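You operate a simulated robot arm through the tools that you are given. There is no shell and no other tool.

The job below is to be done with a simulated two-armed robot. You get a single attempt, and the scene is never put back.

TASK
Pick up the stand from the top of the grey cabinet with one hand, pass it to the other hand and put it on the top of the far side table. Put the green cup from the top of the grey table on the top of the corner stool. Turn the right heat dial to 90C. Switch the right orange switch off. Put the blue sponge from the middle right shelf of the back rack on the cork mat and the yellow sponge on the top right shelf of the back rack. Stack the brown spool from the top of the blue table on top of the pink spool. Any order will do. Set down upright: cup.

Only the result counts: the job must be done as asked and must still hold three seconds after the hand-in. Knocking over, shifting, dropping, spilling or breaking anything else fails it.

THE ROBOT
Two 7-joint arms with fingered hands on one trunk, on a base that moves. Base frame: it is fixed to the floor where the robot stands at the start and does not move with it; the origin is under the middle of the robot, x ahead of it, y to its left, z up. Units: mm, rad, N and s.
The left shoulder is at the start at [70, 162, 1060], the right one opposite. With the tool pointing down near the work surface each hand reaches from about 300 to 800 mm from the robot's upright axis, wherever it stands, measured 20 degrees to its own side. Places, roughly: cork mat [-100, -2500, 700]; cup [-500, -500, 750]; right heat dial [-1300, -600, 900]; right orange switch [-1400, -600, 1800]; sponge [-750, 1500, 1000]; spool [-1000, -5250, 750]; stand (11x11x10 cm) [500, 0, 800]; top of the corner stool (24x24 cm) [-4000, 1520, 800]; top of the far side table [-2900, -1100, 800]; top right shelf of the back rack [-900, 1500, 1700]. Payload 4 kg a hand.
The tool frame of a hand sits at the grasp point between the pads (the TCP): z along the fingers, y along the line on which they close. The tips reach 26 mm beyond it. The gripper opens to 132 mm; its body begins 73 mm behind the TCP. The gripper is a hand of 4 fingers: y runs from the thumb to the fingers, the wrist lies at [0, 0, -224] in the tool frame.
Orientation is that of the tool frame in the base frame, as [roll, pitch, yaw] about the fixed x, y, z axes, in that order (R = Rz(yaw) Ry(pitch) Rx(roll)). With the fingers straight down and closing along the base's y, the tool's x points along the base's -x, its y along +y and its z along -z.

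THE INTERFACE
- The arms move only by the tool play_rows. It takes "left_increments", "right_increments" or both (then of equal length, played together; a hand with none holds still); each is a list of rows, each a list of 6 numbers: the shift along the tool's x, y, z in units of 25 mm (1.0 is 25 mm), then the turn, a rotation vector about the tool's x, y, z in units of 4 degrees (1.0 is 4 degrees). In form: [[dx, dy, dz, wx, wy, wz], ...]. A call has 1 to 20 rows; each row shifts and turns the commanded pose from where the row before left it, along the tool's axes as they then stand. A call with a number of a shift or a turn outside -1 to 1 is refused whole. Rows are played at 5 a second. More than 50 mm and 0.15 rad between two rows, and nothing of the call is played. A pose out of reach is approached as far as the arm can. The call stops where the force on the tool passes 40 N (or 10 N more than at its start, if that is more) or the arm is blocked; 0.2 s more then pass. In this call time passes only in rows, and 0.2 s behind the last. The reply holds the time, the measured pose of the TCP, the force on the tool along the base axes, the opening and the grip force, in the units named above and with some noise, with the torque about the TCP (base axes, N m) and any sound that the robot's microphone picked up.
- Cameras (640 x 400 px; columns grow to the right, rows downward): "scene" is now at [92.6, -71.1, 1279.5]; the picture's right is [-0.86, -0.51, 0.00], its down [-0.34, 0.57, -0.75] and it looks along [0.39, -0.64, -0.66] (base axes); focal length 214 px, centre (320, 200). "left" rides on the left gripper at [-73, 6, -93] in its tool frame; the picture's right is [-0.08, -1.00, 0.00], its down [0.79, -0.06, -0.62] and it looks along [0.61, -0.05, 0.79] (tool axes); focal length 230 px, centre (320, 200). "right" rides on the right gripper at [73, 6, -94] in its tool frame; the picture's right is [-0.08, 1.00, 0.00], its down [-0.79, -0.06, -0.62] and it looks along [-0.61, -0.05, 0.79] (tool axes); focal length 230 px, centre (320, 200). There is no depth. A picture from a camera that has moved, and an enlarged one, comes with that camera's place and axes in the base frame and with its lens.
- get_image(camera): a new picture of that camera. No time passes.
- slide_trunk(by): slides the trunk up (or, below 0, down) by that many mm; the arms and the scene camera ride with it, the base frame stays. It gives what a move gives, with no picture.
- steer(legs): drives the robot by 1 to 6 legs, each [ahead, left, turn to the left] in mm, mm and rad, along the robot's own axes; the way and the turn of a leg run together, so that a leg with both is an arc; at most 1500 mm and 3.142 rad a leg. The arms and the cameras ride along, it lands a little off, and it stops where it bumps. It gives what a move gives.
- curl_fingers(finger1, finger2, finger3, thumb_bend, hand): sets how far each is bent, from 0 (flat) to 1 (curled in); at 0.3 the hand is open as for a grip, at 0.7 the pads meet at the TCP. One left out holds its place. A second passes; each finger stops where it meets its share of the squeeze, and holds until it gets a number again. It is the only way to open and close the hand. It gives what a move gives, with no picture; readings hold the bend of each and the force on the fingers (four entries, about 0 where the hand has none), thumb and palm.
- pan_tilt(pan, tilt): turns the head with the scene camera to pan (to the left, within 1.501 rad either way) and tilt (down, from -0.506 to 1.204), counted from straight ahead of the robot. It gives what a move gives.
- close_up(camera, box): a new picture of the part [left, top, right, bottom] of that camera's present view, enlarged. No time passes.
- close_job(): hands the job in; it is judged then, once.

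Nothing tells you exact positions but the pictures and the camera data. Unless the task says otherwise, let go and move clear before handing in.

The tools are called after "Request:" as a command line: name --argument value ..., lists and objects as JSON in quotes. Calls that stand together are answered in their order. play_rows: Moves the arms, as the interface text tells. Its arguments: {"type":"object","properties":{"left_increments":{"type":"array","items":{"type":"array","items":{"type":"number"}}},"right_increments":{"type":"array","items":{"type":"array","items":{"type":"number"}}}},"required":[]} The other tools are called the same way: slide_trunk (by) moves the trunk up or down; curl_fingers (finger1, finger2, finger3, thumb_bend, hand) moves the fingers one by one; steer (legs) drives the base; pan_tilt (pan, tilt) turns the head that bears the scene camera; get_image (camera) takes a picture; close_up (camera, box) takes an enlarged picture of a part of a camera's view; close_job () hands the job in.

At the start:

```text
time: 0.0
left_tcp_pos: [562.4, -46.1, 1129.2]
left_tool_rot: [-3.104, 0.001, -3.118]
left_contact_force: [0.9, 0.3, -0.2]
left_ft_torque: [0.0, -0.03, 0.01]
left_width: 131.9
left_grip_force: 0.1
left_shape: jaw
left_bend: [0.3, 0.3, 0.3, 0.3]
left_finger forces: [0.0, 0.0, 0.1, 0.0, 0.0, 0.0]
right_tcp_pos: [374.6, -470.8, 1023.6]
right_tool_rot: [3.141, -0.002, 3.141]
right_contact_force: [-0.4, 0.4, -0.3]
right_ft_torque: [-0.01, 0.01, -0.01]
right_width: 131.7
right_grip_force: 0.0
right_shape: jaw
right_bend: [0.3, 0.3, 0.3, 0.3]
right_finger forces: [0.0, 0.0, 0.0, 0.0, 0.0, 0.0]
trunk travel left (down, up): [-539.0, 401.0]
robot x, y, heading: [-0.8, 3.2, -0.001]
head pan, tilt (commanded): [-1.03, 0.723]
```

scene: 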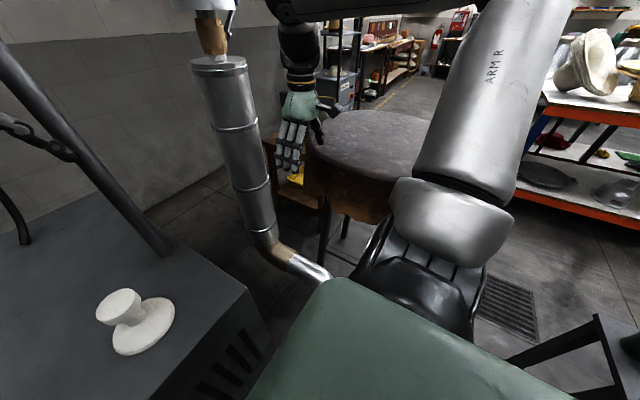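
right: 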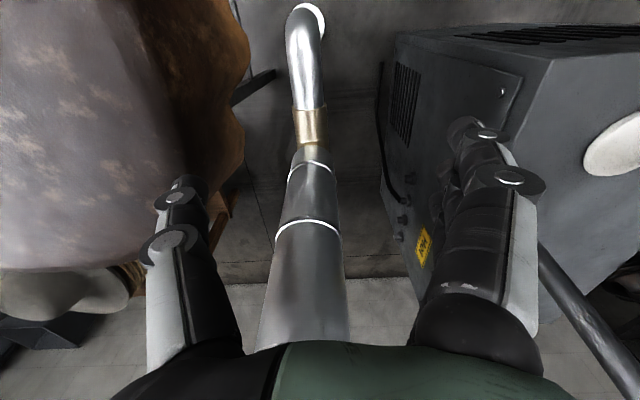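
left: 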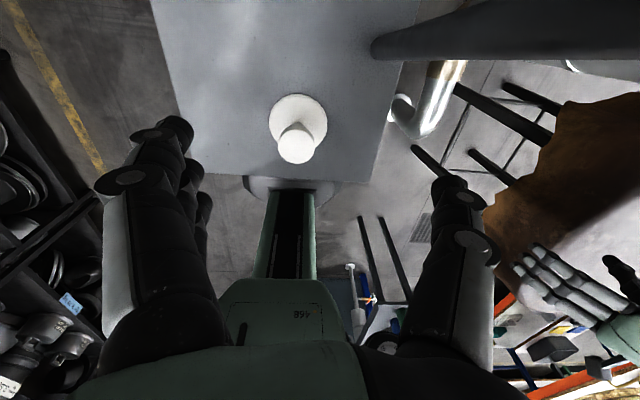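

I see the white stand on the grey cabinet just in front of the robot, with the left hand above it. I will look around with the head camera before moving anything.

Request:
pan_tilt --pan 0 --tilt 0.7

Request:
get_image --camera "scene"

Request:
pan_tilt --pan 1.5 --tilt 0.3

Request:
get_image --camera "scene"

Request:
pan_tilt --pan -1.5 --tilt 0.3

Request:
get_image --camera "scene"

```text
time: 1.3
left_tcp_pos: [562.5, -44.2, 1131.2]
left_tool_rot: [-3.099, 0.003, -3.114]
left_contact_force: [-0.4, -0.4, -0.4]
left_ft_torque: [0.0, -0.05, 0.0]
left_width: 131.8
left_grip_force: 0.0
left_shape: jaw
left_bend: [0.3, 0.3, 0.3, 0.3]
left_finger forces: [0.0, 0.1, 0.1, 0.0, 0.0, 0.0]
right_tcp_pos: [375.7, -470.5, 1022.9]
right_tool_rot: [3.14, 0.0, -3.141]
right_contact_force: [0.2, 0.1, -0.6]
right_ft_torque: [0.01, 0.03, -0.02]
right_width: 131.8
right_grip_force: 0.0
right_shape: jaw
right_bend: [0.3, 0.3, 0.3, 0.3]
right_finger forces: [0.1, 0.0, 0.0, 0.1, 0.1, 0.0]
trunk travel left (down, up): [-539.0, 401.0]
robot x, y, heading: [-4.1, -0.1, -0.003]
head pan, tilt (commanded): [0.0, 0.7]
```

```text
taken
camera scene: at [134.4, 0.9, 1281.4], right [0.0, -1.0, 0.0], down [-0.64, 0.0, -0.76], along [0.76, 0.0, -0.64], focal length 214 px, centre (320, 200)
```

scene: 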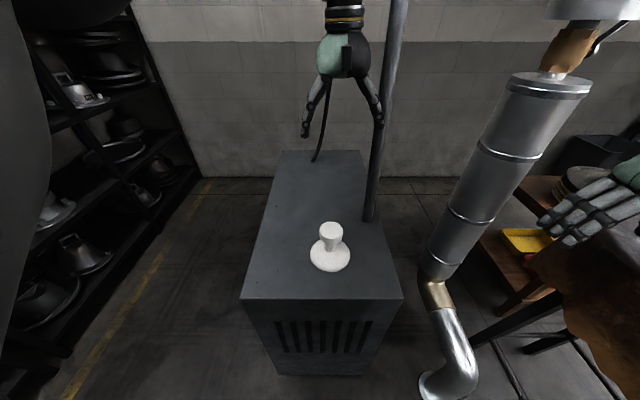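

```text
time: 2.9
left_tcp_pos: [561.9, -44.3, 1129.8]
left_tool_rot: [-3.097, 0.002, -3.116]
left_contact_force: [-0.1, 0.5, -0.4]
left_ft_torque: [-0.03, 0.02, -0.04]
left_width: 132.0
left_grip_force: 0.1
left_shape: jaw
left_bend: [0.3, 0.3, 0.3, 0.3]
left_finger forces: [0.0, 0.0, 0.0, 0.1, 0.0, 0.0]
right_tcp_pos: [375.1, -470.3, 1022.4]
right_tool_rot: [3.141, -0.001, -3.14]
right_contact_force: [0.2, 0.4, 0.6]
right_ft_torque: [0.01, -0.04, 0.0]
right_width: 131.8
right_grip_force: 0.0
right_shape: jaw
right_bend: [0.3, 0.3, 0.3, 0.3]
right_finger forces: [0.0, 0.0, 0.0, 0.0, 0.0, 0.0]
trunk travel left (down, up): [-539.0, 401.0]
robot x, y, heading: [-2.3, 0.6, 0.002]
head pan, tilt (commanded): [1.499, 0.3]
```

```text
taken
camera scene: at [56.2, 94.1, 1317.6], right [1.0, -0.07, 0.0], down [-0.02, -0.29, -0.96], along [0.07, 0.95, -0.3], focal length 214 px, centre (320, 200)
```

scene: 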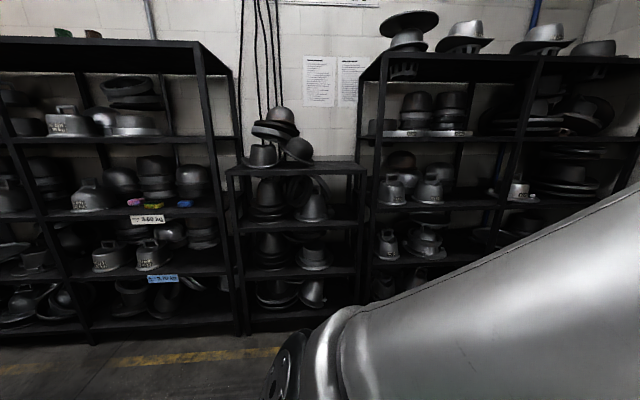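

```text
time: 5.5
left_tcp_pos: [562.9, -43.7, 1130.1]
left_tool_rot: [-3.096, 0.002, -3.116]
left_contact_force: [0.6, -0.8, -0.1]
left_ft_torque: [0.04, 0.03, 0.02]
left_width: 132.1
left_grip_force: 0.0
left_shape: jaw
left_bend: [0.3, 0.3, 0.3, 0.3]
left_finger forces: [0.0, 0.1, 0.0, 0.0, 0.0, 0.0]
right_tcp_pos: [374.6, -469.9, 1022.3]
right_tool_rot: [3.141, -0.001, -3.141]
right_contact_force: [-0.2, 0.6, -0.2]
right_ft_torque: [0.0, 0.03, -0.02]
right_width: 131.7
right_grip_force: 0.0
right_shape: jaw
right_bend: [0.3, 0.3, 0.3, 0.3]
right_finger forces: [0.0, 0.0, 0.1, 0.0, 0.0, 0.0]
trunk travel left (down, up): [-539.0, 401.0]
robot x, y, heading: [-1.1, -0.5, 0.001]
head pan, tilt (commanded): [-1.499, 0.3]
```

```text
taken
camera scene: at [56.1, -92.2, 1317.6], right [-1.0, -0.07, 0.0], down [-0.02, 0.3, -0.96], along [0.07, -0.95, -0.3], focal length 214 px, centre (320, 200)
```

scene: 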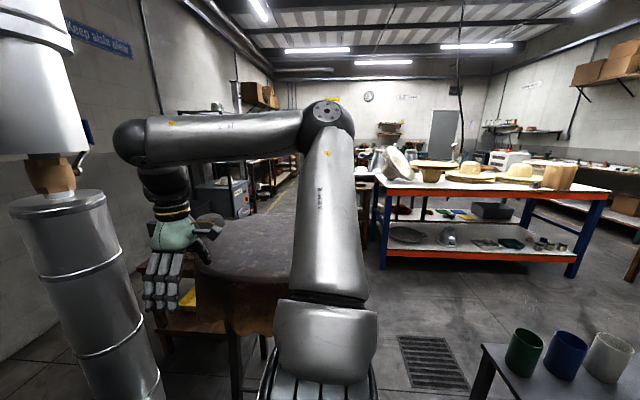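

The stand is a white disk with a knob, near [460, -25] on the cabinet. I will enlarge it in two cameras to get its shape and place.

Request:
pan_tilt --pan 0 --tilt 0.9

Request:
close_up --camera "scene" --box '[240, 120, 400, 220]'

Request:
close_up --camera "left" --box '[220, 60, 380, 160]'

Request:
get_image --camera "scene"

```text
time: 7.1
left_tcp_pos: [562.3, -44.6, 1129.2]
left_tool_rot: [-3.098, 0.0, -3.116]
left_contact_force: [0.3, 0.0, -0.1]
left_ft_torque: [-0.01, 0.0, -0.03]
left_width: 131.9
left_grip_force: 0.1
left_shape: jaw
left_bend: [0.3, 0.3, 0.3, 0.3]
left_finger forces: [0.0, 0.0, 0.0, 0.1, 0.1, 0.0]
right_tcp_pos: [375.3, -470.8, 1023.8]
right_tool_rot: [-3.141, -0.001, -3.142]
right_contact_force: [0.6, -0.7, -0.1]
right_ft_torque: [-0.01, 0.0, 0.0]
right_width: 132.0
right_grip_force: 0.1
right_shape: jaw
right_bend: [0.3, 0.3, 0.3, 0.3]
right_finger forces: [0.1, 0.0, 0.0, 0.0, 0.0, 0.0]
trunk travel left (down, up): [-539.0, 401.0]
robot x, y, heading: [5.1, -1.8, 0.0]
head pan, tilt (commanded): [0.0, 0.901]
```

```text
4.00 times, centred on (320, 170) of scene
camera zoom: at [124.9, 0.9, 1265.3], right [0.0, -1.0, 0.0], down [-0.78, 0.0, -0.62], along [0.62, 0.0, -0.78], focal length 858 px, centre (320, 320)
```

zoom: 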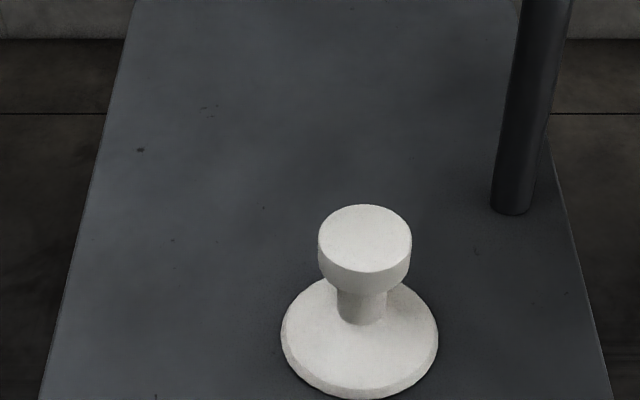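

```text
4.00 times, centred on (300, 110) of left
camera zoom: at [635.4, -34.0, 1223.3], right [0.1, -0.99, 0.04], down [-0.78, -0.05, 0.62], along [-0.61, -0.1, -0.79], focal length 920 px, centre (400, 560)
```

zoom: 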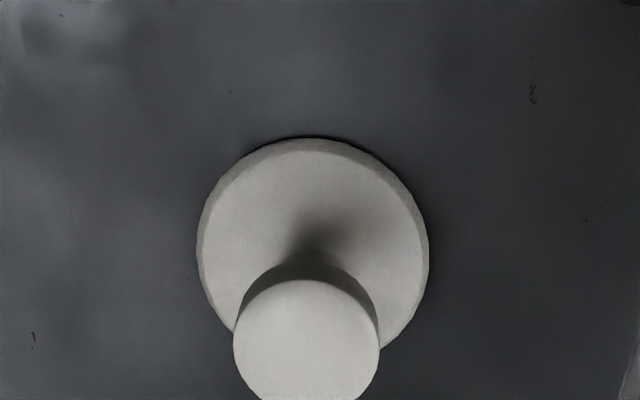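

```text
taken
camera scene: at [124.9, 0.9, 1265.3], right [0.0, -1.0, 0.0], down [-0.78, 0.0, -0.62], along [0.62, 0.0, -0.78], focal length 214 px, centre (320, 200)
```

scene: 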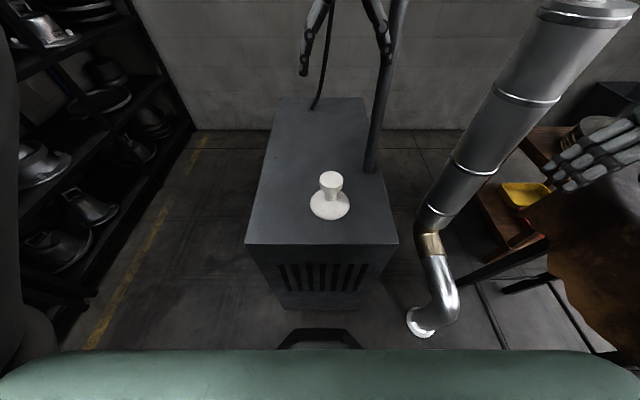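

The stand is a disk about 110 mm across with a 30 mm neck and a 55 mm flat knob, and the knob top is near [482, -28, 896]. I will bring the left hand above the knob and partway down, then check.

Request:
play_rows --left_increments '[[0.8, 0.17, 0, -0.16, 0, 0], [0.8, 0.17, 0, -0.16, 0, 0], [0.8, 0.17, 0, -0.16, 0, 0], [0.8, 0.17, 0, -0.15, 0, 0], [0, 0, 1, 0, 0, 0], [0, 0, 1, 0, 0, 0], [0, 0, 1, 0, 0, 0], [0, 0, 1, 0, 0, 0], [0, 0, 1, 0, 0, 0]]'

Request:
get_image --camera "left"

Request:
get_image --camera "scene"

```text
time: 9.1
left_tcp_pos: [482.8, -29.5, 1003.3]
left_tool_rot: [3.137, 0.001, -3.12]
left_contact_force: [0.2, 0.4, -0.8]
left_ft_torque: [-0.01, 0.01, -0.01]
left_width: 131.9
left_grip_force: 0.0
left_shape: jaw
left_bend: [0.3, 0.3, 0.3, 0.3]
left_finger forces: [0.1, 0.1, 0.0, 0.0, 0.0, 0.0]
right_tcp_pos: [375.9, -470.2, 1022.4]
right_tool_rot: [-3.141, 0.0, -3.14]
right_contact_force: [0.5, 0.6, -0.3]
right_ft_torque: [-0.04, -0.02, 0.05]
right_width: 132.0
right_grip_force: 0.0
right_shape: jaw
right_bend: [0.3, 0.3, 0.3, 0.3]
right_finger forces: [0.1, 0.0, 0.1, 0.0, 0.0, 0.1]
trunk travel left (down, up): [-539.0, 401.0]
robot x, y, heading: [0.1, 0.9, -0.004]
head pan, tilt (commanded): [0.0, 0.901]
```

```text
taken
camera left: at [555.2, -24.7, 1097.3], right [0.1, -0.99, 0.0], down [-0.78, -0.08, 0.61], along [-0.61, -0.06, -0.79], focal length 230 px, centre (320, 200)
```

left: 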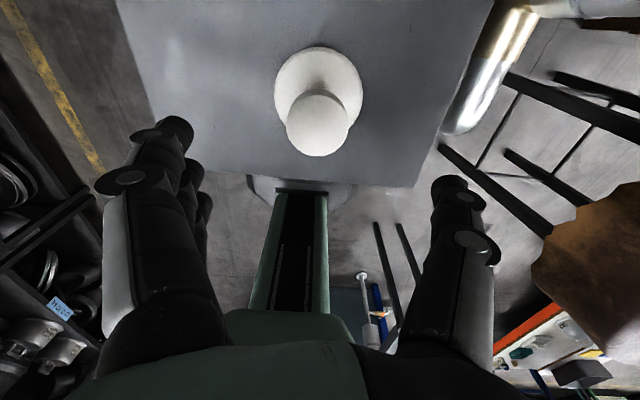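

```text
taken
camera scene: at [125.5, 1.1, 1265.3], right [0.0, -1.0, 0.0], down [-0.78, 0.0, -0.62], along [0.62, 0.0, -0.78], focal length 214 px, centre (320, 200)
```

scene: 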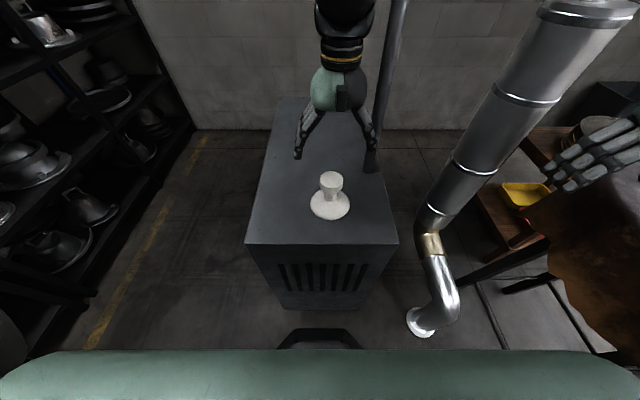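

The left hand is centred over the knob. I will go down so that the pads sit at knob height, about z = 886, and then grip.

Request:
play_rows --left_increments '[[0, -0.02, 1, 0, 0, 0], [0, -0.02, 1, 0, 0, 0], [0, -0.02, 1, 0, 0, 0], [0, 0, 1, 0, 0, 0], [0, 0, 0.7, 0, 0, 0]]'

Request:
close_up --camera "scene" --box '[240, 120, 400, 220]'

Request:
get_image --camera "left"

```text
time: 10.3
left_tcp_pos: [480.3, -32.4, 885.4]
left_tool_rot: [3.136, 0.005, -3.119]
left_contact_force: [0.1, -0.2, 0.2]
left_ft_torque: [0.0, 0.0, 0.0]
left_width: 132.2
left_grip_force: 0.0
left_shape: jaw
left_bend: [0.3, 0.3, 0.3, 0.3]
left_finger forces: [0.0, 0.0, 0.0, 0.0, 0.0, 0.1]
right_tcp_pos: [374.8, -469.0, 1023.6]
right_tool_rot: [3.141, 0.001, -3.141]
right_contact_force: [1.0, 0.0, -0.5]
right_ft_torque: [-0.02, 0.03, -0.01]
right_width: 131.9
right_grip_force: 0.0
right_shape: jaw
right_bend: [0.3, 0.3, 0.3, 0.3]
right_finger forces: [0.0, 0.0, 0.1, 0.0, 0.0, 0.0]
trunk travel left (down, up): [-539.0, 401.0]
robot x, y, heading: [2.5, 1.0, 0.0]
head pan, tilt (commanded): [0.0, 0.901]
```

```text
4.00 times, centred on (320, 170) of scene
camera zoom: at [125.2, 0.9, 1265.3], right [0.0, -1.0, 0.0], down [-0.78, 0.0, -0.62], along [0.62, 0.0, -0.78], focal length 858 px, centre (320, 320)
```

zoom: 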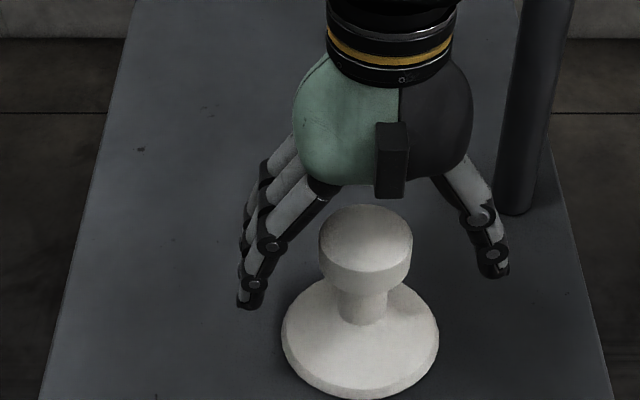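

```text
taken
camera left: at [554.2, -26.7, 979.8], right [0.1, -0.99, -0.01], down [-0.78, -0.08, 0.61], along [-0.61, -0.06, -0.79], focal length 230 px, centre (320, 200)
```

left: 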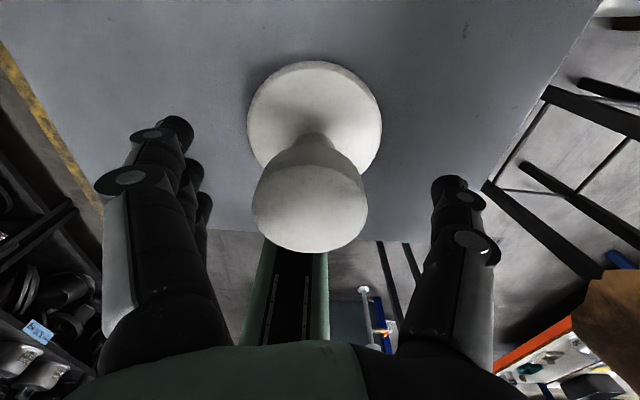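

The pads are at knob height, about 4 mm off centre in y. I will correct that and close the hand on the knob.

Request:
play_rows --left_increments '[[-0.12, 0.16, 0, 0, 0, 0]]'

Request:
curl_fingers --hand "left" --finger1 0.7 --finger2 0.7 --finger3 0.7 --thumb_bend 0.7

Request:
close_up --camera "scene" --box '[240, 120, 400, 220]'

Request:
get_image --camera "left"

```text
time: 10.7
left_tcp_pos: [484.0, -26.6, 885.4]
left_tool_rot: [3.137, 0.002, -3.118]
left_contact_force: [-0.5, -0.2, 0.0]
left_ft_torque: [-0.01, -0.01, 0.02]
left_width: 131.7
left_grip_force: 0.0
left_shape: jaw
left_bend: [0.3, 0.3, 0.3, 0.3]
left_finger forces: [0.1, 0.1, 0.0, 0.0, 0.0, 0.0]
right_tcp_pos: [376.6, -469.8, 1023.2]
right_tool_rot: [-3.14, -0.001, -3.14]
right_contact_force: [-0.2, 0.4, 0.6]
right_ft_torque: [-0.01, 0.02, -0.04]
right_width: 131.8
right_grip_force: 0.0
right_shape: jaw
right_bend: [0.3, 0.3, 0.3, 0.3]
right_finger forces: [0.0, 0.0, 0.0, 0.0, 0.0, 0.0]
trunk travel left (down, up): [-539.0, 401.0]
robot x, y, heading: [4.2, 1.8, -0.002]
head pan, tilt (commanded): [0.0, 0.901]
```

```text
time: 11.7
left_tcp_pos: [484.5, -27.0, 885.7]
left_tool_rot: [3.137, 0.003, -3.117]
left_contact_force: [-0.7, 0.4, 0.0]
left_ft_torque: [0.1, 0.02, -0.02]
left_width: 33.6
left_grip_force: 19.4
left_shape: fingers
left_bend: [0.66, 0.57, 0.62, 0.64]
left_finger forces: [2.9, 9.0, 7.7, 0.0, 18.5, 0.0]
right_tcp_pos: [373.8, -469.9, 1023.8]
right_tool_rot: [-3.141, 0.001, -3.141]
right_contact_force: [-0.7, -0.1, 0.0]
right_ft_torque: [0.02, -0.01, -0.04]
right_width: 131.9
right_grip_force: 0.0
right_shape: jaw
right_bend: [0.3, 0.3, 0.3, 0.3]
right_finger forces: [0.0, 0.0, 0.0, 0.0, 0.0, 0.1]
trunk travel left (down, up): [-539.0, 401.0]
robot x, y, heading: [-1.3, -2.2, 0.003]
head pan, tilt (commanded): [0.0, 0.901]
```

```text
4.00 times, centred on (320, 170) of scene
camera zoom: at [124.9, 1.0, 1265.3], right [0.0, -1.0, 0.0], down [-0.78, 0.0, -0.62], along [0.62, 0.0, -0.78], focal length 858 px, centre (320, 320)
```

zoom: 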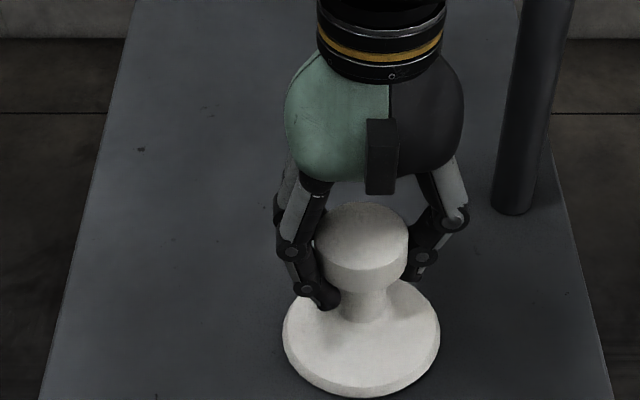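

```text
taken
camera left: at [557.1, -22.4, 979.4], right [0.1, -0.99, 0.0], down [-0.78, -0.08, 0.61], along [-0.61, -0.06, -0.79], focal length 230 px, centre (320, 200)
```

left: 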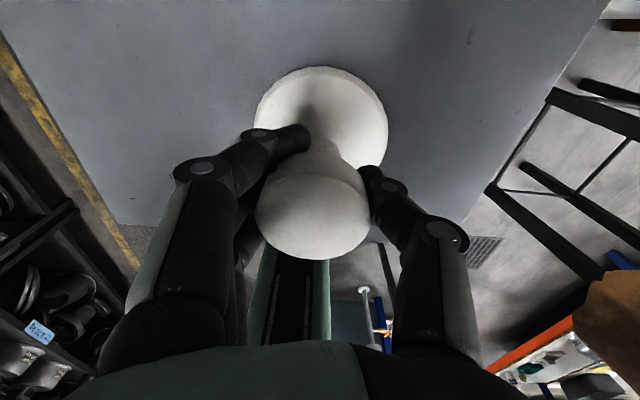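

The fingers have closed around the knob with about 19 N. I will lift the stand straight up and check that it is held.

Request:
play_rows --left_increments '[[0, 0, -0.4, 0, 0, 0], [0, 0, -0.8, 0, 0, 0], [0, 0, -1, 0, 0, 0], [0, 0, -1, 0, 0, 0], [0, 0, -1, 0, 0, 0], [0, 0, -1, 0, 0, 0], [0, 0, -1, 0, 0, 0]]'

Request:
get_image --camera "scene"

Request:
get_image --camera "left"

Request:
pan_tilt --pan -1.5 --tilt 0.9

Request:
get_image --camera "scene"

```text
time: 13.3
left_tcp_pos: [482.7, -27.7, 1041.9]
left_tool_rot: [3.135, 0.001, -3.118]
left_contact_force: [-0.3, 0.2, -0.6]
left_ft_torque: [0.0, -0.03, -0.02]
left_width: 33.2
left_grip_force: 19.4
left_shape: fingers
left_bend: [0.66, 0.57, 0.62, 0.64]
left_finger forces: [3.4, 9.0, 8.1, 0.1, 18.3, 0.1]
right_tcp_pos: [374.5, -470.0, 1023.5]
right_tool_rot: [-3.141, 0.001, 3.141]
right_contact_force: [-0.2, 0.6, 0.5]
right_ft_torque: [-0.02, 0.01, -0.02]
right_width: 131.3
right_grip_force: 0.1
right_shape: jaw
right_bend: [0.3, 0.3, 0.3, 0.3]
right_finger forces: [0.1, 0.0, 0.0, 0.0, 0.1, 0.0]
trunk travel left (down, up): [-539.0, 401.0]
robot x, y, heading: [-1.5, -0.3, -0.002]
head pan, tilt (commanded): [0.0, 0.901]
```

```text
taken
camera scene: at [124.2, 0.7, 1265.3], right [0.0, -1.0, 0.0], down [-0.78, 0.0, -0.62], along [0.62, 0.0, -0.78], focal length 214 px, centre (320, 200)
```

scene: 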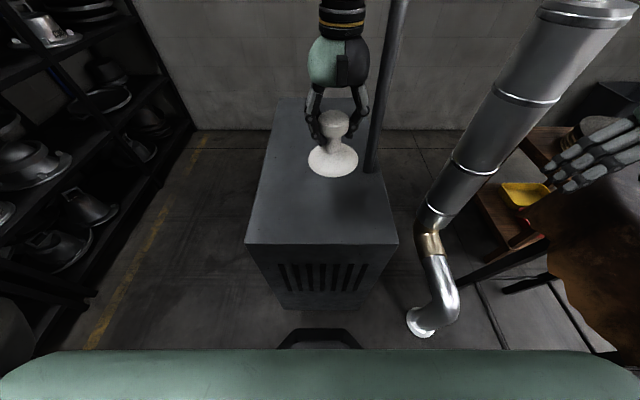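

```text
taken
camera left: at [555.2, -22.6, 1134.9], right [0.1, -0.99, -0.01], down [-0.78, -0.08, 0.61], along [-0.61, -0.06, -0.79], focal length 230 px, centre (320, 200)
```

left: 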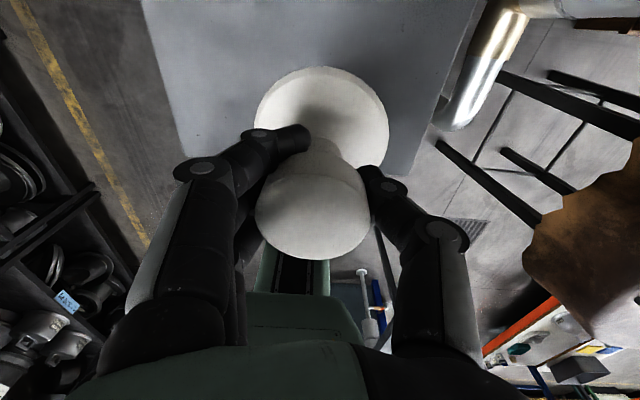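

```text
time: 14.9
left_tcp_pos: [483.9, -27.9, 1039.5]
left_tool_rot: [3.136, 0.003, -3.118]
left_contact_force: [0.1, -0.6, -0.8]
left_ft_torque: [0.0, 0.01, -0.01]
left_width: 33.7
left_grip_force: 19.5
left_shape: fingers
left_bend: [0.66, 0.57, 0.62, 0.64]
left_finger forces: [3.4, 9.0, 8.2, 0.0, 18.3, 0.0]
right_tcp_pos: [375.2, -470.4, 1023.0]
right_tool_rot: [3.142, 0.0, 3.141]
right_contact_force: [0.0, 0.8, 0.3]
right_ft_torque: [0.0, 0.03, -0.01]
right_width: 131.8
right_grip_force: 0.0
right_shape: jaw
right_bend: [0.3, 0.3, 0.3, 0.3]
right_finger forces: [0.0, 0.1, 0.0, 0.1, 0.0, 0.1]
trunk travel left (down, up): [-539.0, 401.0]
robot x, y, heading: [-0.3, -0.7, 0.003]
head pan, tilt (commanded): [-1.499, 0.901]
```

```text
taken
camera scene: at [54.9, -74.3, 1265.3], right [-1.0, -0.07, 0.0], down [-0.06, 0.78, -0.62], along [0.04, -0.62, -0.78], focal length 214 px, centre (320, 200)
```

scene: 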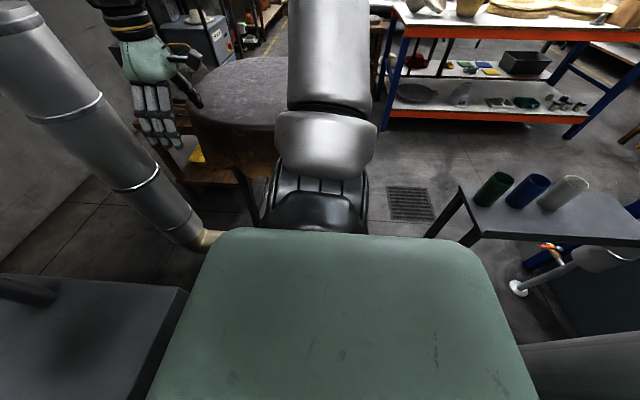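

The stand is held firmly off the cabinet. I will back away from the cabinet a little so that I can turn and look behind me.

Request:
steer --legs '[[-200, 0, 0]]'

Request:
pan_tilt --pan 1.5 --tilt 0.6

Request:
get_image --camera "scene"

Request:
pan_tilt --pan -1.5 --tilt 0.6

Request:
get_image --camera "scene"

```text
time: 16.5
left_tcp_pos: [278.1, -28.0, 1040.2]
left_tool_rot: [3.137, 0.002, -3.119]
left_contact_force: [-0.3, -0.4, -1.3]
left_ft_torque: [0.0, -0.01, 0.0]
left_width: 33.0
left_grip_force: 19.2
left_shape: fingers
left_bend: [0.66, 0.57, 0.62, 0.64]
left_finger forces: [3.4, 9.1, 8.1, 0.0, 18.2, 0.0]
right_tcp_pos: [170.1, -469.3, 1022.9]
right_tool_rot: [-3.142, -0.004, -3.141]
right_contact_force: [-0.7, -0.9, -0.9]
right_ft_torque: [0.0, -0.01, 0.02]
right_width: 131.7
right_grip_force: 0.1
right_shape: jaw
right_bend: [0.3, 0.3, 0.3, 0.3]
right_finger forces: [0.0, 0.0, 0.0, 0.0, 0.0, 0.1]
trunk travel left (down, up): [-539.0, 401.0]
robot x, y, heading: [-204.5, -1.3, -0.003]
head pan, tilt (commanded): [-1.499, 0.901]
```

```text
time: 19.1
left_tcp_pos: [279.5, -27.3, 1040.0]
left_tool_rot: [3.137, 0.002, -3.119]
left_contact_force: [-0.4, 0.2, 0.3]
left_ft_torque: [-0.02, -0.01, 0.02]
left_width: 32.8
left_grip_force: 19.7
left_shape: fingers
left_bend: [0.66, 0.57, 0.62, 0.64]
left_finger forces: [3.4, 9.0, 8.1, 0.0, 18.2, 0.0]
right_tcp_pos: [170.6, -469.4, 1021.8]
right_tool_rot: [3.141, -0.001, 3.141]
right_contact_force: [0.0, 0.0, 0.3]
right_ft_torque: [0.0, -0.02, -0.01]
right_width: 131.6
right_grip_force: 0.0
right_shape: jaw
right_bend: [0.3, 0.3, 0.3, 0.3]
right_finger forces: [0.0, 0.0, 0.1, 0.1, 0.1, 0.1]
trunk travel left (down, up): [-539.0, 401.0]
robot x, y, heading: [-208.7, -0.9, -0.001]
head pan, tilt (commanded): [1.499, 0.6]
```

```text
taken
camera scene: at [-148.9, 89.1, 1290.1], right [1.0, -0.07, 0.0], down [-0.04, -0.56, -0.83], along [0.06, 0.82, -0.56], focal length 214 px, centre (320, 200)
```

scene: 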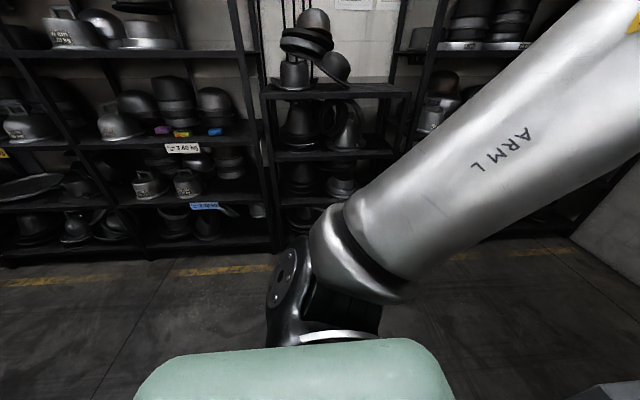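

```text
time: 21.7
left_tcp_pos: [278.5, -28.2, 1038.7]
left_tool_rot: [3.136, 0.0, -3.118]
left_contact_force: [-1.0, 0.3, -0.7]
left_ft_torque: [0.01, -0.01, -0.02]
left_width: 33.3
left_grip_force: 19.6
left_shape: fingers
left_bend: [0.66, 0.57, 0.62, 0.64]
left_finger forces: [3.4, 9.0, 8.0, 0.0, 18.1, 0.0]
right_tcp_pos: [170.2, -470.1, 1023.1]
right_tool_rot: [3.141, 0.001, -3.14]
right_contact_force: [-0.2, 0.2, -0.6]
right_ft_torque: [0.02, -0.02, 0.0]
right_width: 131.9
right_grip_force: 0.0
right_shape: jaw
right_bend: [0.3, 0.3, 0.3, 0.3]
right_finger forces: [0.0, 0.0, 0.0, 0.0, 0.0, 0.1]
trunk travel left (down, up): [-539.0, 401.0]
robot x, y, heading: [-205.5, 0.9, 0.003]
head pan, tilt (commanded): [-1.499, 0.6]
```

```text
taken
camera scene: at [-148.9, -87.2, 1290.1], right [-1.0, -0.07, 0.0], down [-0.04, 0.56, -0.82], along [0.06, -0.82, -0.57], focal length 214 px, centre (320, 200)
```

scene: 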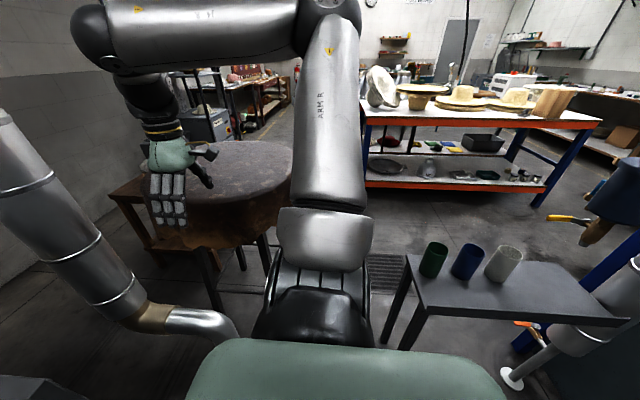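

I see the cup table just behind on the right, the racks to the left, and free floor around me. I will strafe left into open floor, where I will do the handover and later turn.

Request:
steer --legs '[[0, 250, 0]]'

Request:
pan_tilt --pan -0.3 --tilt 0.5

Request:
get_image --camera "scene"

```text
time: 23.6
left_tcp_pos: [279.1, 226.1, 1041.0]
left_tool_rot: [3.138, 0.0, -3.121]
left_contact_force: [0.8, -0.2, 0.1]
left_ft_torque: [-0.01, 0.01, 0.01]
left_width: 33.3
left_grip_force: 19.5
left_shape: fingers
left_bend: [0.66, 0.57, 0.62, 0.64]
left_finger forces: [3.4, 9.0, 8.2, 0.0, 18.2, 0.1]
right_tcp_pos: [170.5, -216.4, 1022.7]
right_tool_rot: [-3.14, 0.0, 3.139]
right_contact_force: [-0.7, -0.2, 0.0]
right_ft_torque: [0.01, 0.01, 0.01]
right_width: 131.9
right_grip_force: 0.1
right_shape: jaw
right_bend: [0.3, 0.3, 0.3, 0.3]
right_finger forces: [0.0, 0.0, 0.0, 0.0, 0.0, 0.0]
trunk travel left (down, up): [-539.0, 401.0]
robot x, y, heading: [-201.7, 257.2, -0.003]
head pan, tilt (commanded): [-1.499, 0.6]
```

```text
time: 24.9
left_tcp_pos: [279.0, 226.3, 1039.8]
left_tool_rot: [3.137, 0.002, -3.121]
left_contact_force: [0.6, 0.1, -0.8]
left_ft_torque: [0.01, -0.05, -0.01]
left_width: 33.3
left_grip_force: 18.8
left_shape: fingers
left_bend: [0.66, 0.57, 0.62, 0.64]
left_finger forces: [3.4, 8.9, 8.1, 0.1, 18.2, 0.1]
right_tcp_pos: [170.0, -216.4, 1023.2]
right_tool_rot: [3.141, -0.001, 3.139]
right_contact_force: [-0.6, -0.1, 0.1]
right_ft_torque: [-0.02, 0.0, 0.01]
right_width: 131.6
right_grip_force: 0.1
right_shape: jaw
right_bend: [0.3, 0.3, 0.3, 0.3]
right_finger forces: [0.0, 0.1, 0.0, 0.1, 0.1, 0.0]
trunk travel left (down, up): [-539.0, 401.0]
robot x, y, heading: [-203.9, 251.1, 0.001]
head pan, tilt (commanded): [-0.3, 0.499]
```

```text
taken
camera scene: at [-68.1, 227.8, 1299.1], right [-0.3, -0.95, 0.0], down [-0.46, 0.14, -0.88], along [0.84, -0.26, -0.48], focal length 214 px, centre (320, 200)
```

scene: 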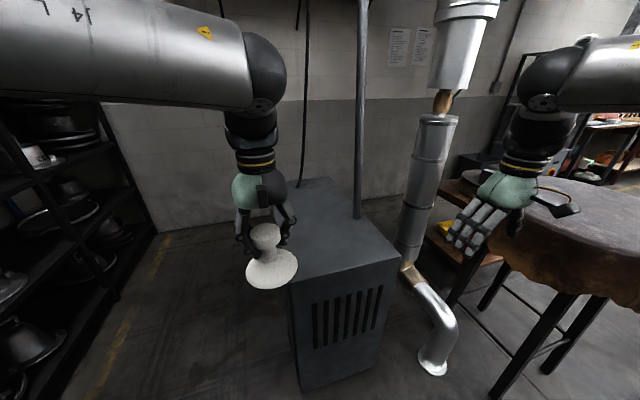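

The stand hangs from the left hand at about [280, 227], with its disk near z = 957. Next I will turn the right hand so its fingers point left with the thumb underneath, so it can pinch the rim of the disk.

Request:
play_rows --right_increments '[[0, 0, 0, -1, 0, 0], [0, 0, 0, -1, 0, 0], [0, 0, 0, -1, 0, 0], [0, 0, 0, -1, 0, 0], [0, 0, 0, -1, 0, 0], [0, 0, 0, -1, 0, 0], [0, 0, 0, -1, 0, 0], [0, 0, 0, -1, 0, 0], [0, 0, 0, -1, 0, 0], [0, 0, 0, -1, 0, 0], [0, 0, 0, -1, 0, 0], [0, 0, 0, -1, 0, 0], [0, 0, 0, -1, 0, 0], [0, 0, 0, -1, 0, 0], [0, 0, 0, -1, 0, 0], [0, 0, 0, -1, 0, 0], [0, 0, 0, -1, 0, 0], [0, 0, 0, -1, 0, 0], [0, 0, 0, -1, 0, 0], [0, 0, 0, -1, 0, 0]]'

Request:
get_image --camera "scene"

Request:
get_image --camera "right"

```text
time: 29.1
left_tcp_pos: [279.0, 225.1, 1041.3]
left_tool_rot: [3.137, 0.002, -3.121]
left_contact_force: [0.8, 1.1, -0.9]
left_ft_torque: [0.01, -0.02, 0.02]
left_width: 33.3
left_grip_force: 18.7
left_shape: fingers
left_bend: [0.66, 0.57, 0.62, 0.64]
left_finger forces: [3.4, 9.0, 8.1, 0.0, 18.2, 0.0]
right_tcp_pos: [170.3, -216.0, 1023.4]
right_tool_rot: [1.743, -0.001, 3.14]
right_contact_force: [0.2, 0.3, 0.3]
right_ft_torque: [0.0, 0.01, 0.01]
right_width: 131.9
right_grip_force: 0.1
right_shape: jaw
right_bend: [0.3, 0.3, 0.3, 0.3]
right_finger forces: [0.0, 0.1, 0.0, 0.0, 0.0, 0.0]
trunk travel left (down, up): [-539.0, 401.0]
robot x, y, heading: [-207.3, 252.7, -0.003]
head pan, tilt (commanded): [-0.3, 0.499]
```

```text
taken
camera scene: at [-68.0, 227.3, 1299.1], right [-0.3, -0.95, 0.0], down [-0.46, 0.14, -0.88], along [0.84, -0.26, -0.48], focal length 214 px, centre (320, 200)
```

scene: 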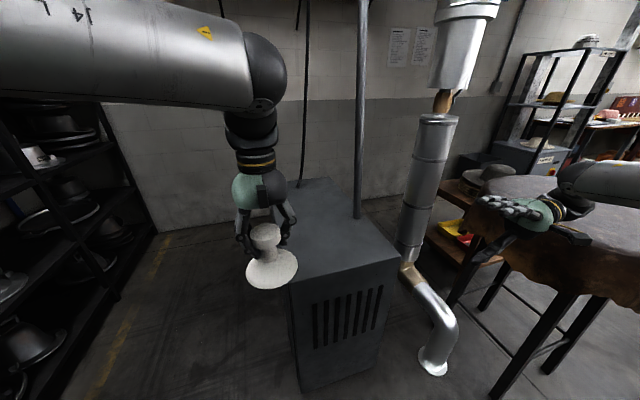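

```text
taken
camera right: at [97.7, -308.5, 1044.4], right [0.08, 0.17, 0.98], down [0.78, -0.62, 0.05], along [0.62, 0.77, -0.18], focal length 230 px, centre (320, 200)
```

right: 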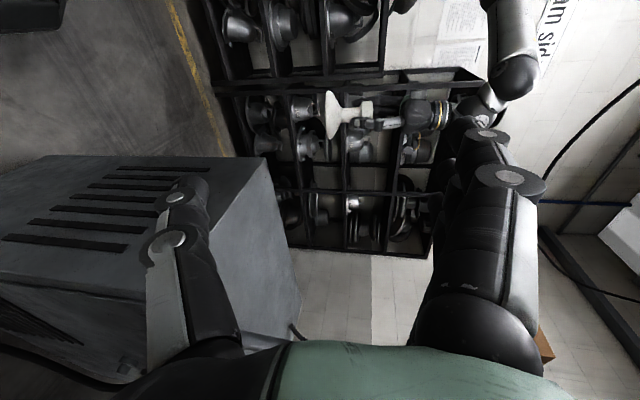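

The right arm turns freely and the stand is in view of the right camera. I will finish the turn so the hand is horizontal, pre-shape the right hand, and measure the disk with a close-up.

Request:
play_rows --right_increments '[[0, 0, 0, -1, 0, 0], [0, 0, 0, -1, 0, 0], [0, 0, 0, -0.45, 0, 0]]'

Request:
curl_fingers --hand "right" --finger1 0.58 --finger2 0.58 --finger3 0.58 --thumb_bend 0.5

Request:
get_image --camera "right"

Request:
close_up --camera "right" --box '[280, 60, 440, 160]'

Request:
close_up --camera "scene" --box '[190, 190, 350, 290]'

```text
time: 29.9
left_tcp_pos: [278.7, 225.5, 1040.8]
left_tool_rot: [3.135, 0.003, -3.12]
left_contact_force: [0.2, -0.2, -0.7]
left_ft_torque: [-0.03, 0.0, 0.01]
left_width: 33.1
left_grip_force: 19.2
left_shape: fingers
left_bend: [0.66, 0.57, 0.62, 0.64]
left_finger forces: [3.3, 9.1, 8.1, 0.0, 18.1, 0.1]
right_tcp_pos: [169.8, -217.3, 1023.1]
right_tool_rot: [1.571, 0.0, 3.14]
right_contact_force: [-1.5, 0.6, 0.3]
right_ft_torque: [0.0, -0.04, 0.02]
right_width: 131.8
right_grip_force: 0.1
right_shape: jaw
right_bend: [0.3, 0.3, 0.3, 0.3]
right_finger forces: [0.0, 0.0, 0.0, 0.1, 0.0, 0.0]
trunk travel left (down, up): [-539.0, 401.0]
robot x, y, heading: [-201.8, 253.2, -0.005]
head pan, tilt (commanded): [-0.3, 0.499]
```

```text
time: 30.9
left_tcp_pos: [279.9, 225.2, 1041.4]
left_tool_rot: [3.136, 0.001, -3.121]
left_contact_force: [0.0, 0.5, 0.1]
left_ft_torque: [0.01, -0.03, -0.02]
left_width: 33.1
left_grip_force: 19.0
left_shape: fingers
left_bend: [0.66, 0.57, 0.62, 0.64]
left_finger forces: [3.4, 9.0, 8.0, 0.1, 18.0, 0.0]
right_tcp_pos: [169.6, -216.0, 1023.3]
right_tool_rot: [1.574, 0.0, 3.139]
right_contact_force: [-0.1, -0.3, -0.2]
right_ft_torque: [0.03, -0.01, -0.01]
right_width: 60.3
right_grip_force: 0.0
right_shape: fingers
right_bend: [0.57, 0.57, 0.57, 0.5]
right_finger forces: [0.0, 0.1, 0.0, 0.0, 0.0, 0.0]
trunk travel left (down, up): [-539.0, 401.0]
robot x, y, heading: [-205.4, 255.8, 0.001]
head pan, tilt (commanded): [-0.3, 0.499]
```

```text
taken
camera right: at [97.4, -310.5, 1028.9], right [0.08, 0.0, 1.0], down [0.78, -0.62, -0.06], along [0.62, 0.79, -0.05], focal length 230 px, centre (320, 200)
```

right: 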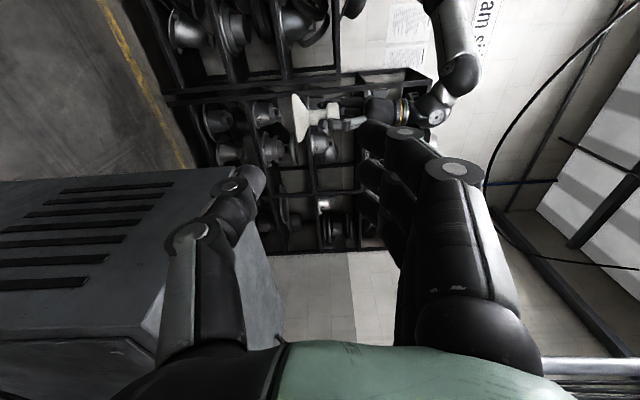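

```text
4.00 times, centred on (360, 110) of right
camera zoom: at [97.4, -310.5, 1028.9], right [0.08, 0.0, 1.0], down [0.78, -0.62, -0.06], along [0.62, 0.79, -0.05], focal length 920 px, centre (160, 560)
```

zoom: 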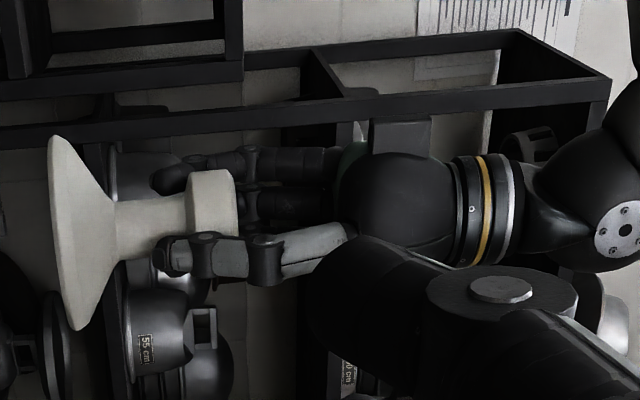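

```text
4.00 times, centred on (270, 240) of scene
camera zoom: at [-68.0, 227.9, 1299.1], right [-0.3, -0.95, 0.0], down [-0.46, 0.14, -0.88], along [0.84, -0.26, -0.48], focal length 858 px, centre (520, 40)
```

zoom: 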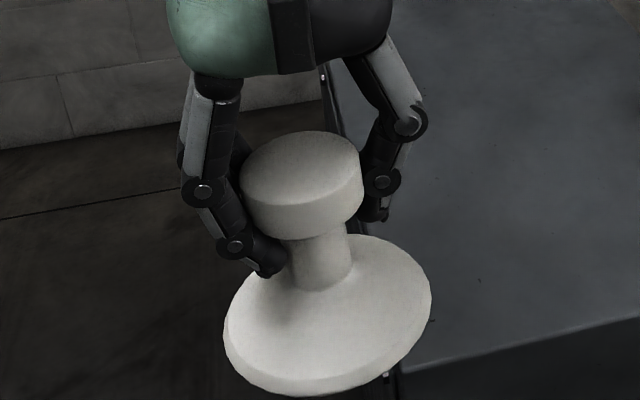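

The side view shows the disk spanning about z = 952 to 962, with clear space under the left fingertips. I will bring the right hand in level with the disk and stop short of the rim.

Request:
play_rows --right_increments '[[-0.37, -0.22, 0.97, 0, 0, 0], [-0.37, -0.22, 0.97, 0, 0, 0], [-0.37, -0.22, 0.97, 0, 0, 0], [-0.37, -0.22, 0.97, 0, 0, 0], [-0.37, -0.22, 0.97, 0, 0, 0], [-0.37, -0.22, 0.97, 0, 0, 0], [-0.37, -0.22, 0.97, 0, 0, 0], [-0.37, -0.22, 0.97, 0, 0, 0], [-0.37, -0.22, 0.97, 0, 0, 0], [-0.37, -0.22, 0.97, 0, 0, 0], [-0.37, -0.22, 0.97, 0, 0, 0], [-0.37, -0.22, 0.97, 0, 0, 0]]'

Request:
get_image --camera "right"

Request:
close_up --camera "scene" --box '[190, 150, 510, 350]'

```text
time: 33.5
left_tcp_pos: [280.0, 226.2, 1041.1]
left_tool_rot: [3.137, 0.003, -3.122]
left_contact_force: [0.2, 0.9, -1.3]
left_ft_torque: [-0.02, 0.0, 0.01]
left_width: 33.2
left_grip_force: 19.6
left_shape: fingers
left_bend: [0.66, 0.57, 0.62, 0.64]
left_finger forces: [3.5, 8.9, 8.1, 0.0, 18.1, 0.1]
right_tcp_pos: [282.1, 74.5, 957.1]
right_tool_rot: [1.575, -0.001, 3.137]
right_contact_force: [0.5, 0.5, -0.7]
right_ft_torque: [-0.01, -0.03, 0.01]
right_width: 59.7
right_grip_force: 0.0
right_shape: fingers
right_bend: [0.57, 0.57, 0.57, 0.5]
right_finger forces: [0.0, 0.1, 0.0, 0.0, 0.0, 0.0]
trunk travel left (down, up): [-539.0, 401.0]
robot x, y, heading: [-205.2, 257.6, -0.0]
head pan, tilt (commanded): [-0.3, 0.499]
```

```text
taken
camera right: at [210.2, -19.6, 962.5], right [0.08, 0.0, 1.0], down [0.78, -0.62, -0.06], along [0.62, 0.79, -0.05], focal length 230 px, centre (320, 200)
```

right: 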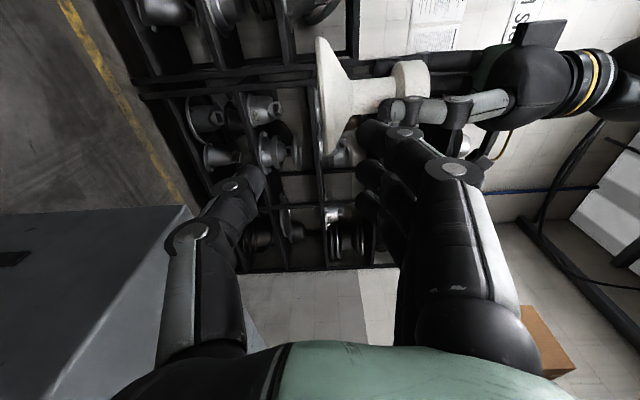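

```text
2.00 times, centred on (350, 250) of scene
camera zoom: at [-67.5, 228.5, 1299.1], right [-0.3, -0.95, 0.0], down [-0.46, 0.14, -0.88], along [0.84, -0.26, -0.48], focal length 429 px, centre (260, 100)
```

zoom: 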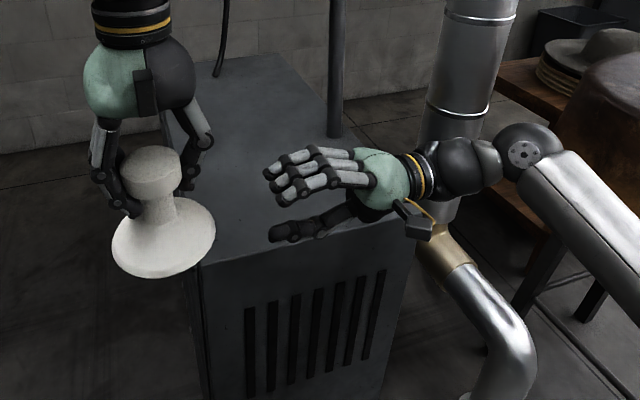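

The right hand is level and about 70 mm short of the rim. I will check the disk's height with a close-up from the right camera.

Request:
close_up --camera "right" --box '[240, 20, 440, 200]'

Request:
get_image --camera "left"

```text
2.22 times, centred on (340, 110) of right
camera zoom: at [210.2, -19.6, 962.5], right [0.08, 0.0, 1.0], down [0.78, -0.62, -0.06], along [0.62, 0.79, -0.05], focal length 511 px, centre (276, 400)
```

zoom: 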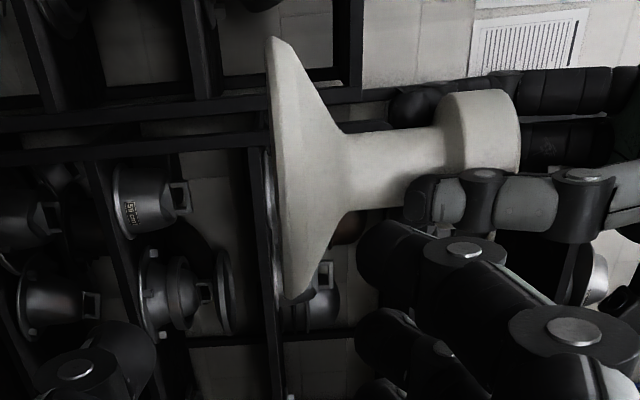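

```text
taken
camera left: at [352.1, 231.0, 1133.9], right [0.1, -1.0, 0.0], down [-0.78, -0.08, 0.62], along [-0.61, -0.06, -0.79], focal length 230 px, centre (320, 200)
```

left: 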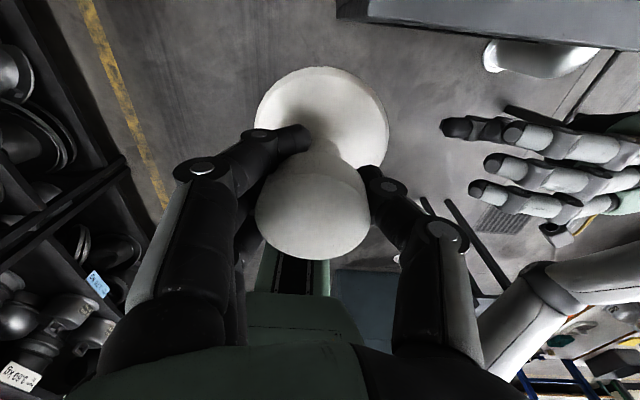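

Relative to the right hand, the disk bottom is level with the tool centre and the stand axis is near [277, 229]. I will move in 60 mm while rising 4 mm, then measure again.

Request:
play_rows --right_increments '[[0.05, 0.08, 0.8, 0, 0, 0], [0.05, 0.08, 0.8, 0, 0, 0], [0.05, 0.0, 0.8, 0, 0, 0]]'

Request:
get_image --camera "right"

Request:
close_up --camera "scene" --box '[190, 190, 390, 315]'

Request:
get_image --camera "left"

```text
time: 34.4
left_tcp_pos: [279.1, 226.3, 1041.2]
left_tool_rot: [3.137, 0.002, -3.121]
left_contact_force: [-1.1, 0.0, -1.0]
left_ft_torque: [0.0, 0.02, -0.04]
left_width: 33.3
left_grip_force: 19.7
left_shape: fingers
left_bend: [0.66, 0.57, 0.62, 0.64]
left_finger forces: [3.5, 9.0, 8.1, 0.0, 18.1, 0.1]
right_tcp_pos: [276.8, 133.7, 961.4]
right_tool_rot: [1.575, 0.0, 3.139]
right_contact_force: [-0.8, 0.5, 0.3]
right_ft_torque: [0.0, 0.02, -0.01]
right_width: 60.1
right_grip_force: 0.0
right_shape: fingers
right_bend: [0.57, 0.57, 0.57, 0.5]
right_finger forces: [0.0, 0.0, 0.0, 0.0, 0.1, 0.1]
trunk travel left (down, up): [-539.0, 401.0]
robot x, y, heading: [-204.0, 258.8, -0.005]
head pan, tilt (commanded): [-0.3, 0.499]
```

```text
taken
camera right: at [205.0, 40.2, 967.2], right [0.08, 0.0, 1.0], down [0.78, -0.62, -0.06], along [0.62, 0.79, -0.05], focal length 230 px, centre (320, 200)
```

right: 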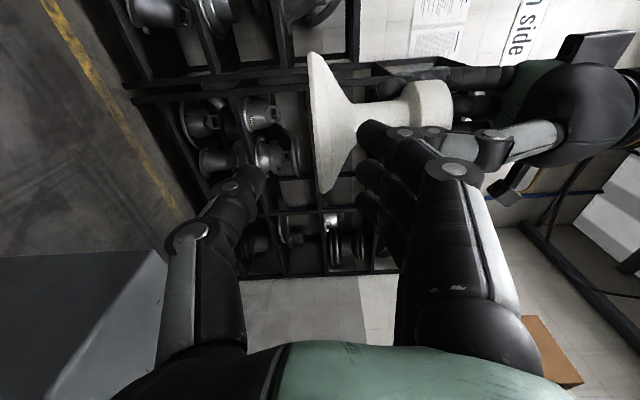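

```text
3.20 times, centred on (290, 252) of scene
camera zoom: at [-67.8, 228.5, 1299.1], right [-0.3, -0.95, 0.0], down [-0.46, 0.14, -0.88], along [0.84, -0.26, -0.48], focal length 686 px, centre (416, 32)
```

zoom: 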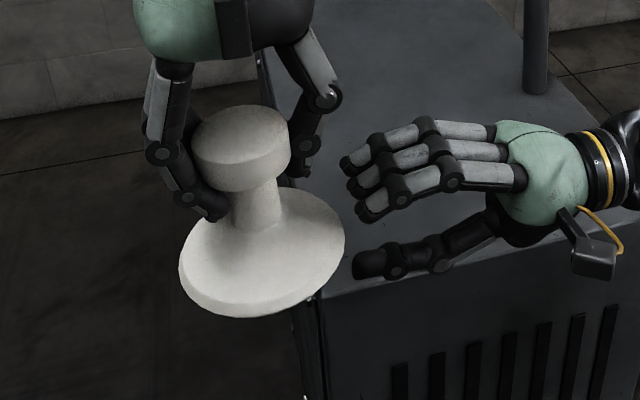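

```text
taken
camera left: at [351.8, 231.0, 1134.0], right [0.1, -1.0, 0.0], down [-0.78, -0.08, 0.61], along [-0.61, -0.06, -0.79], focal length 230 px, centre (320, 200)
```

left: 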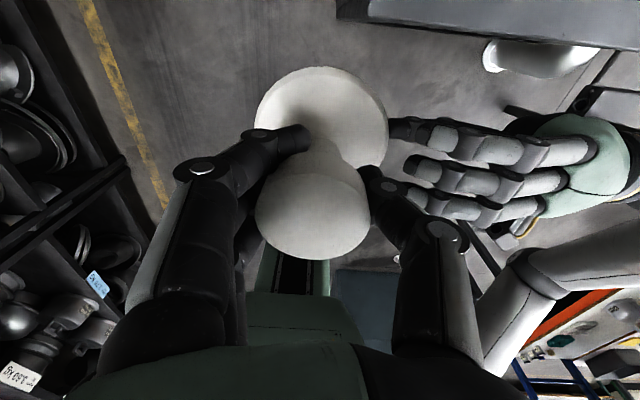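

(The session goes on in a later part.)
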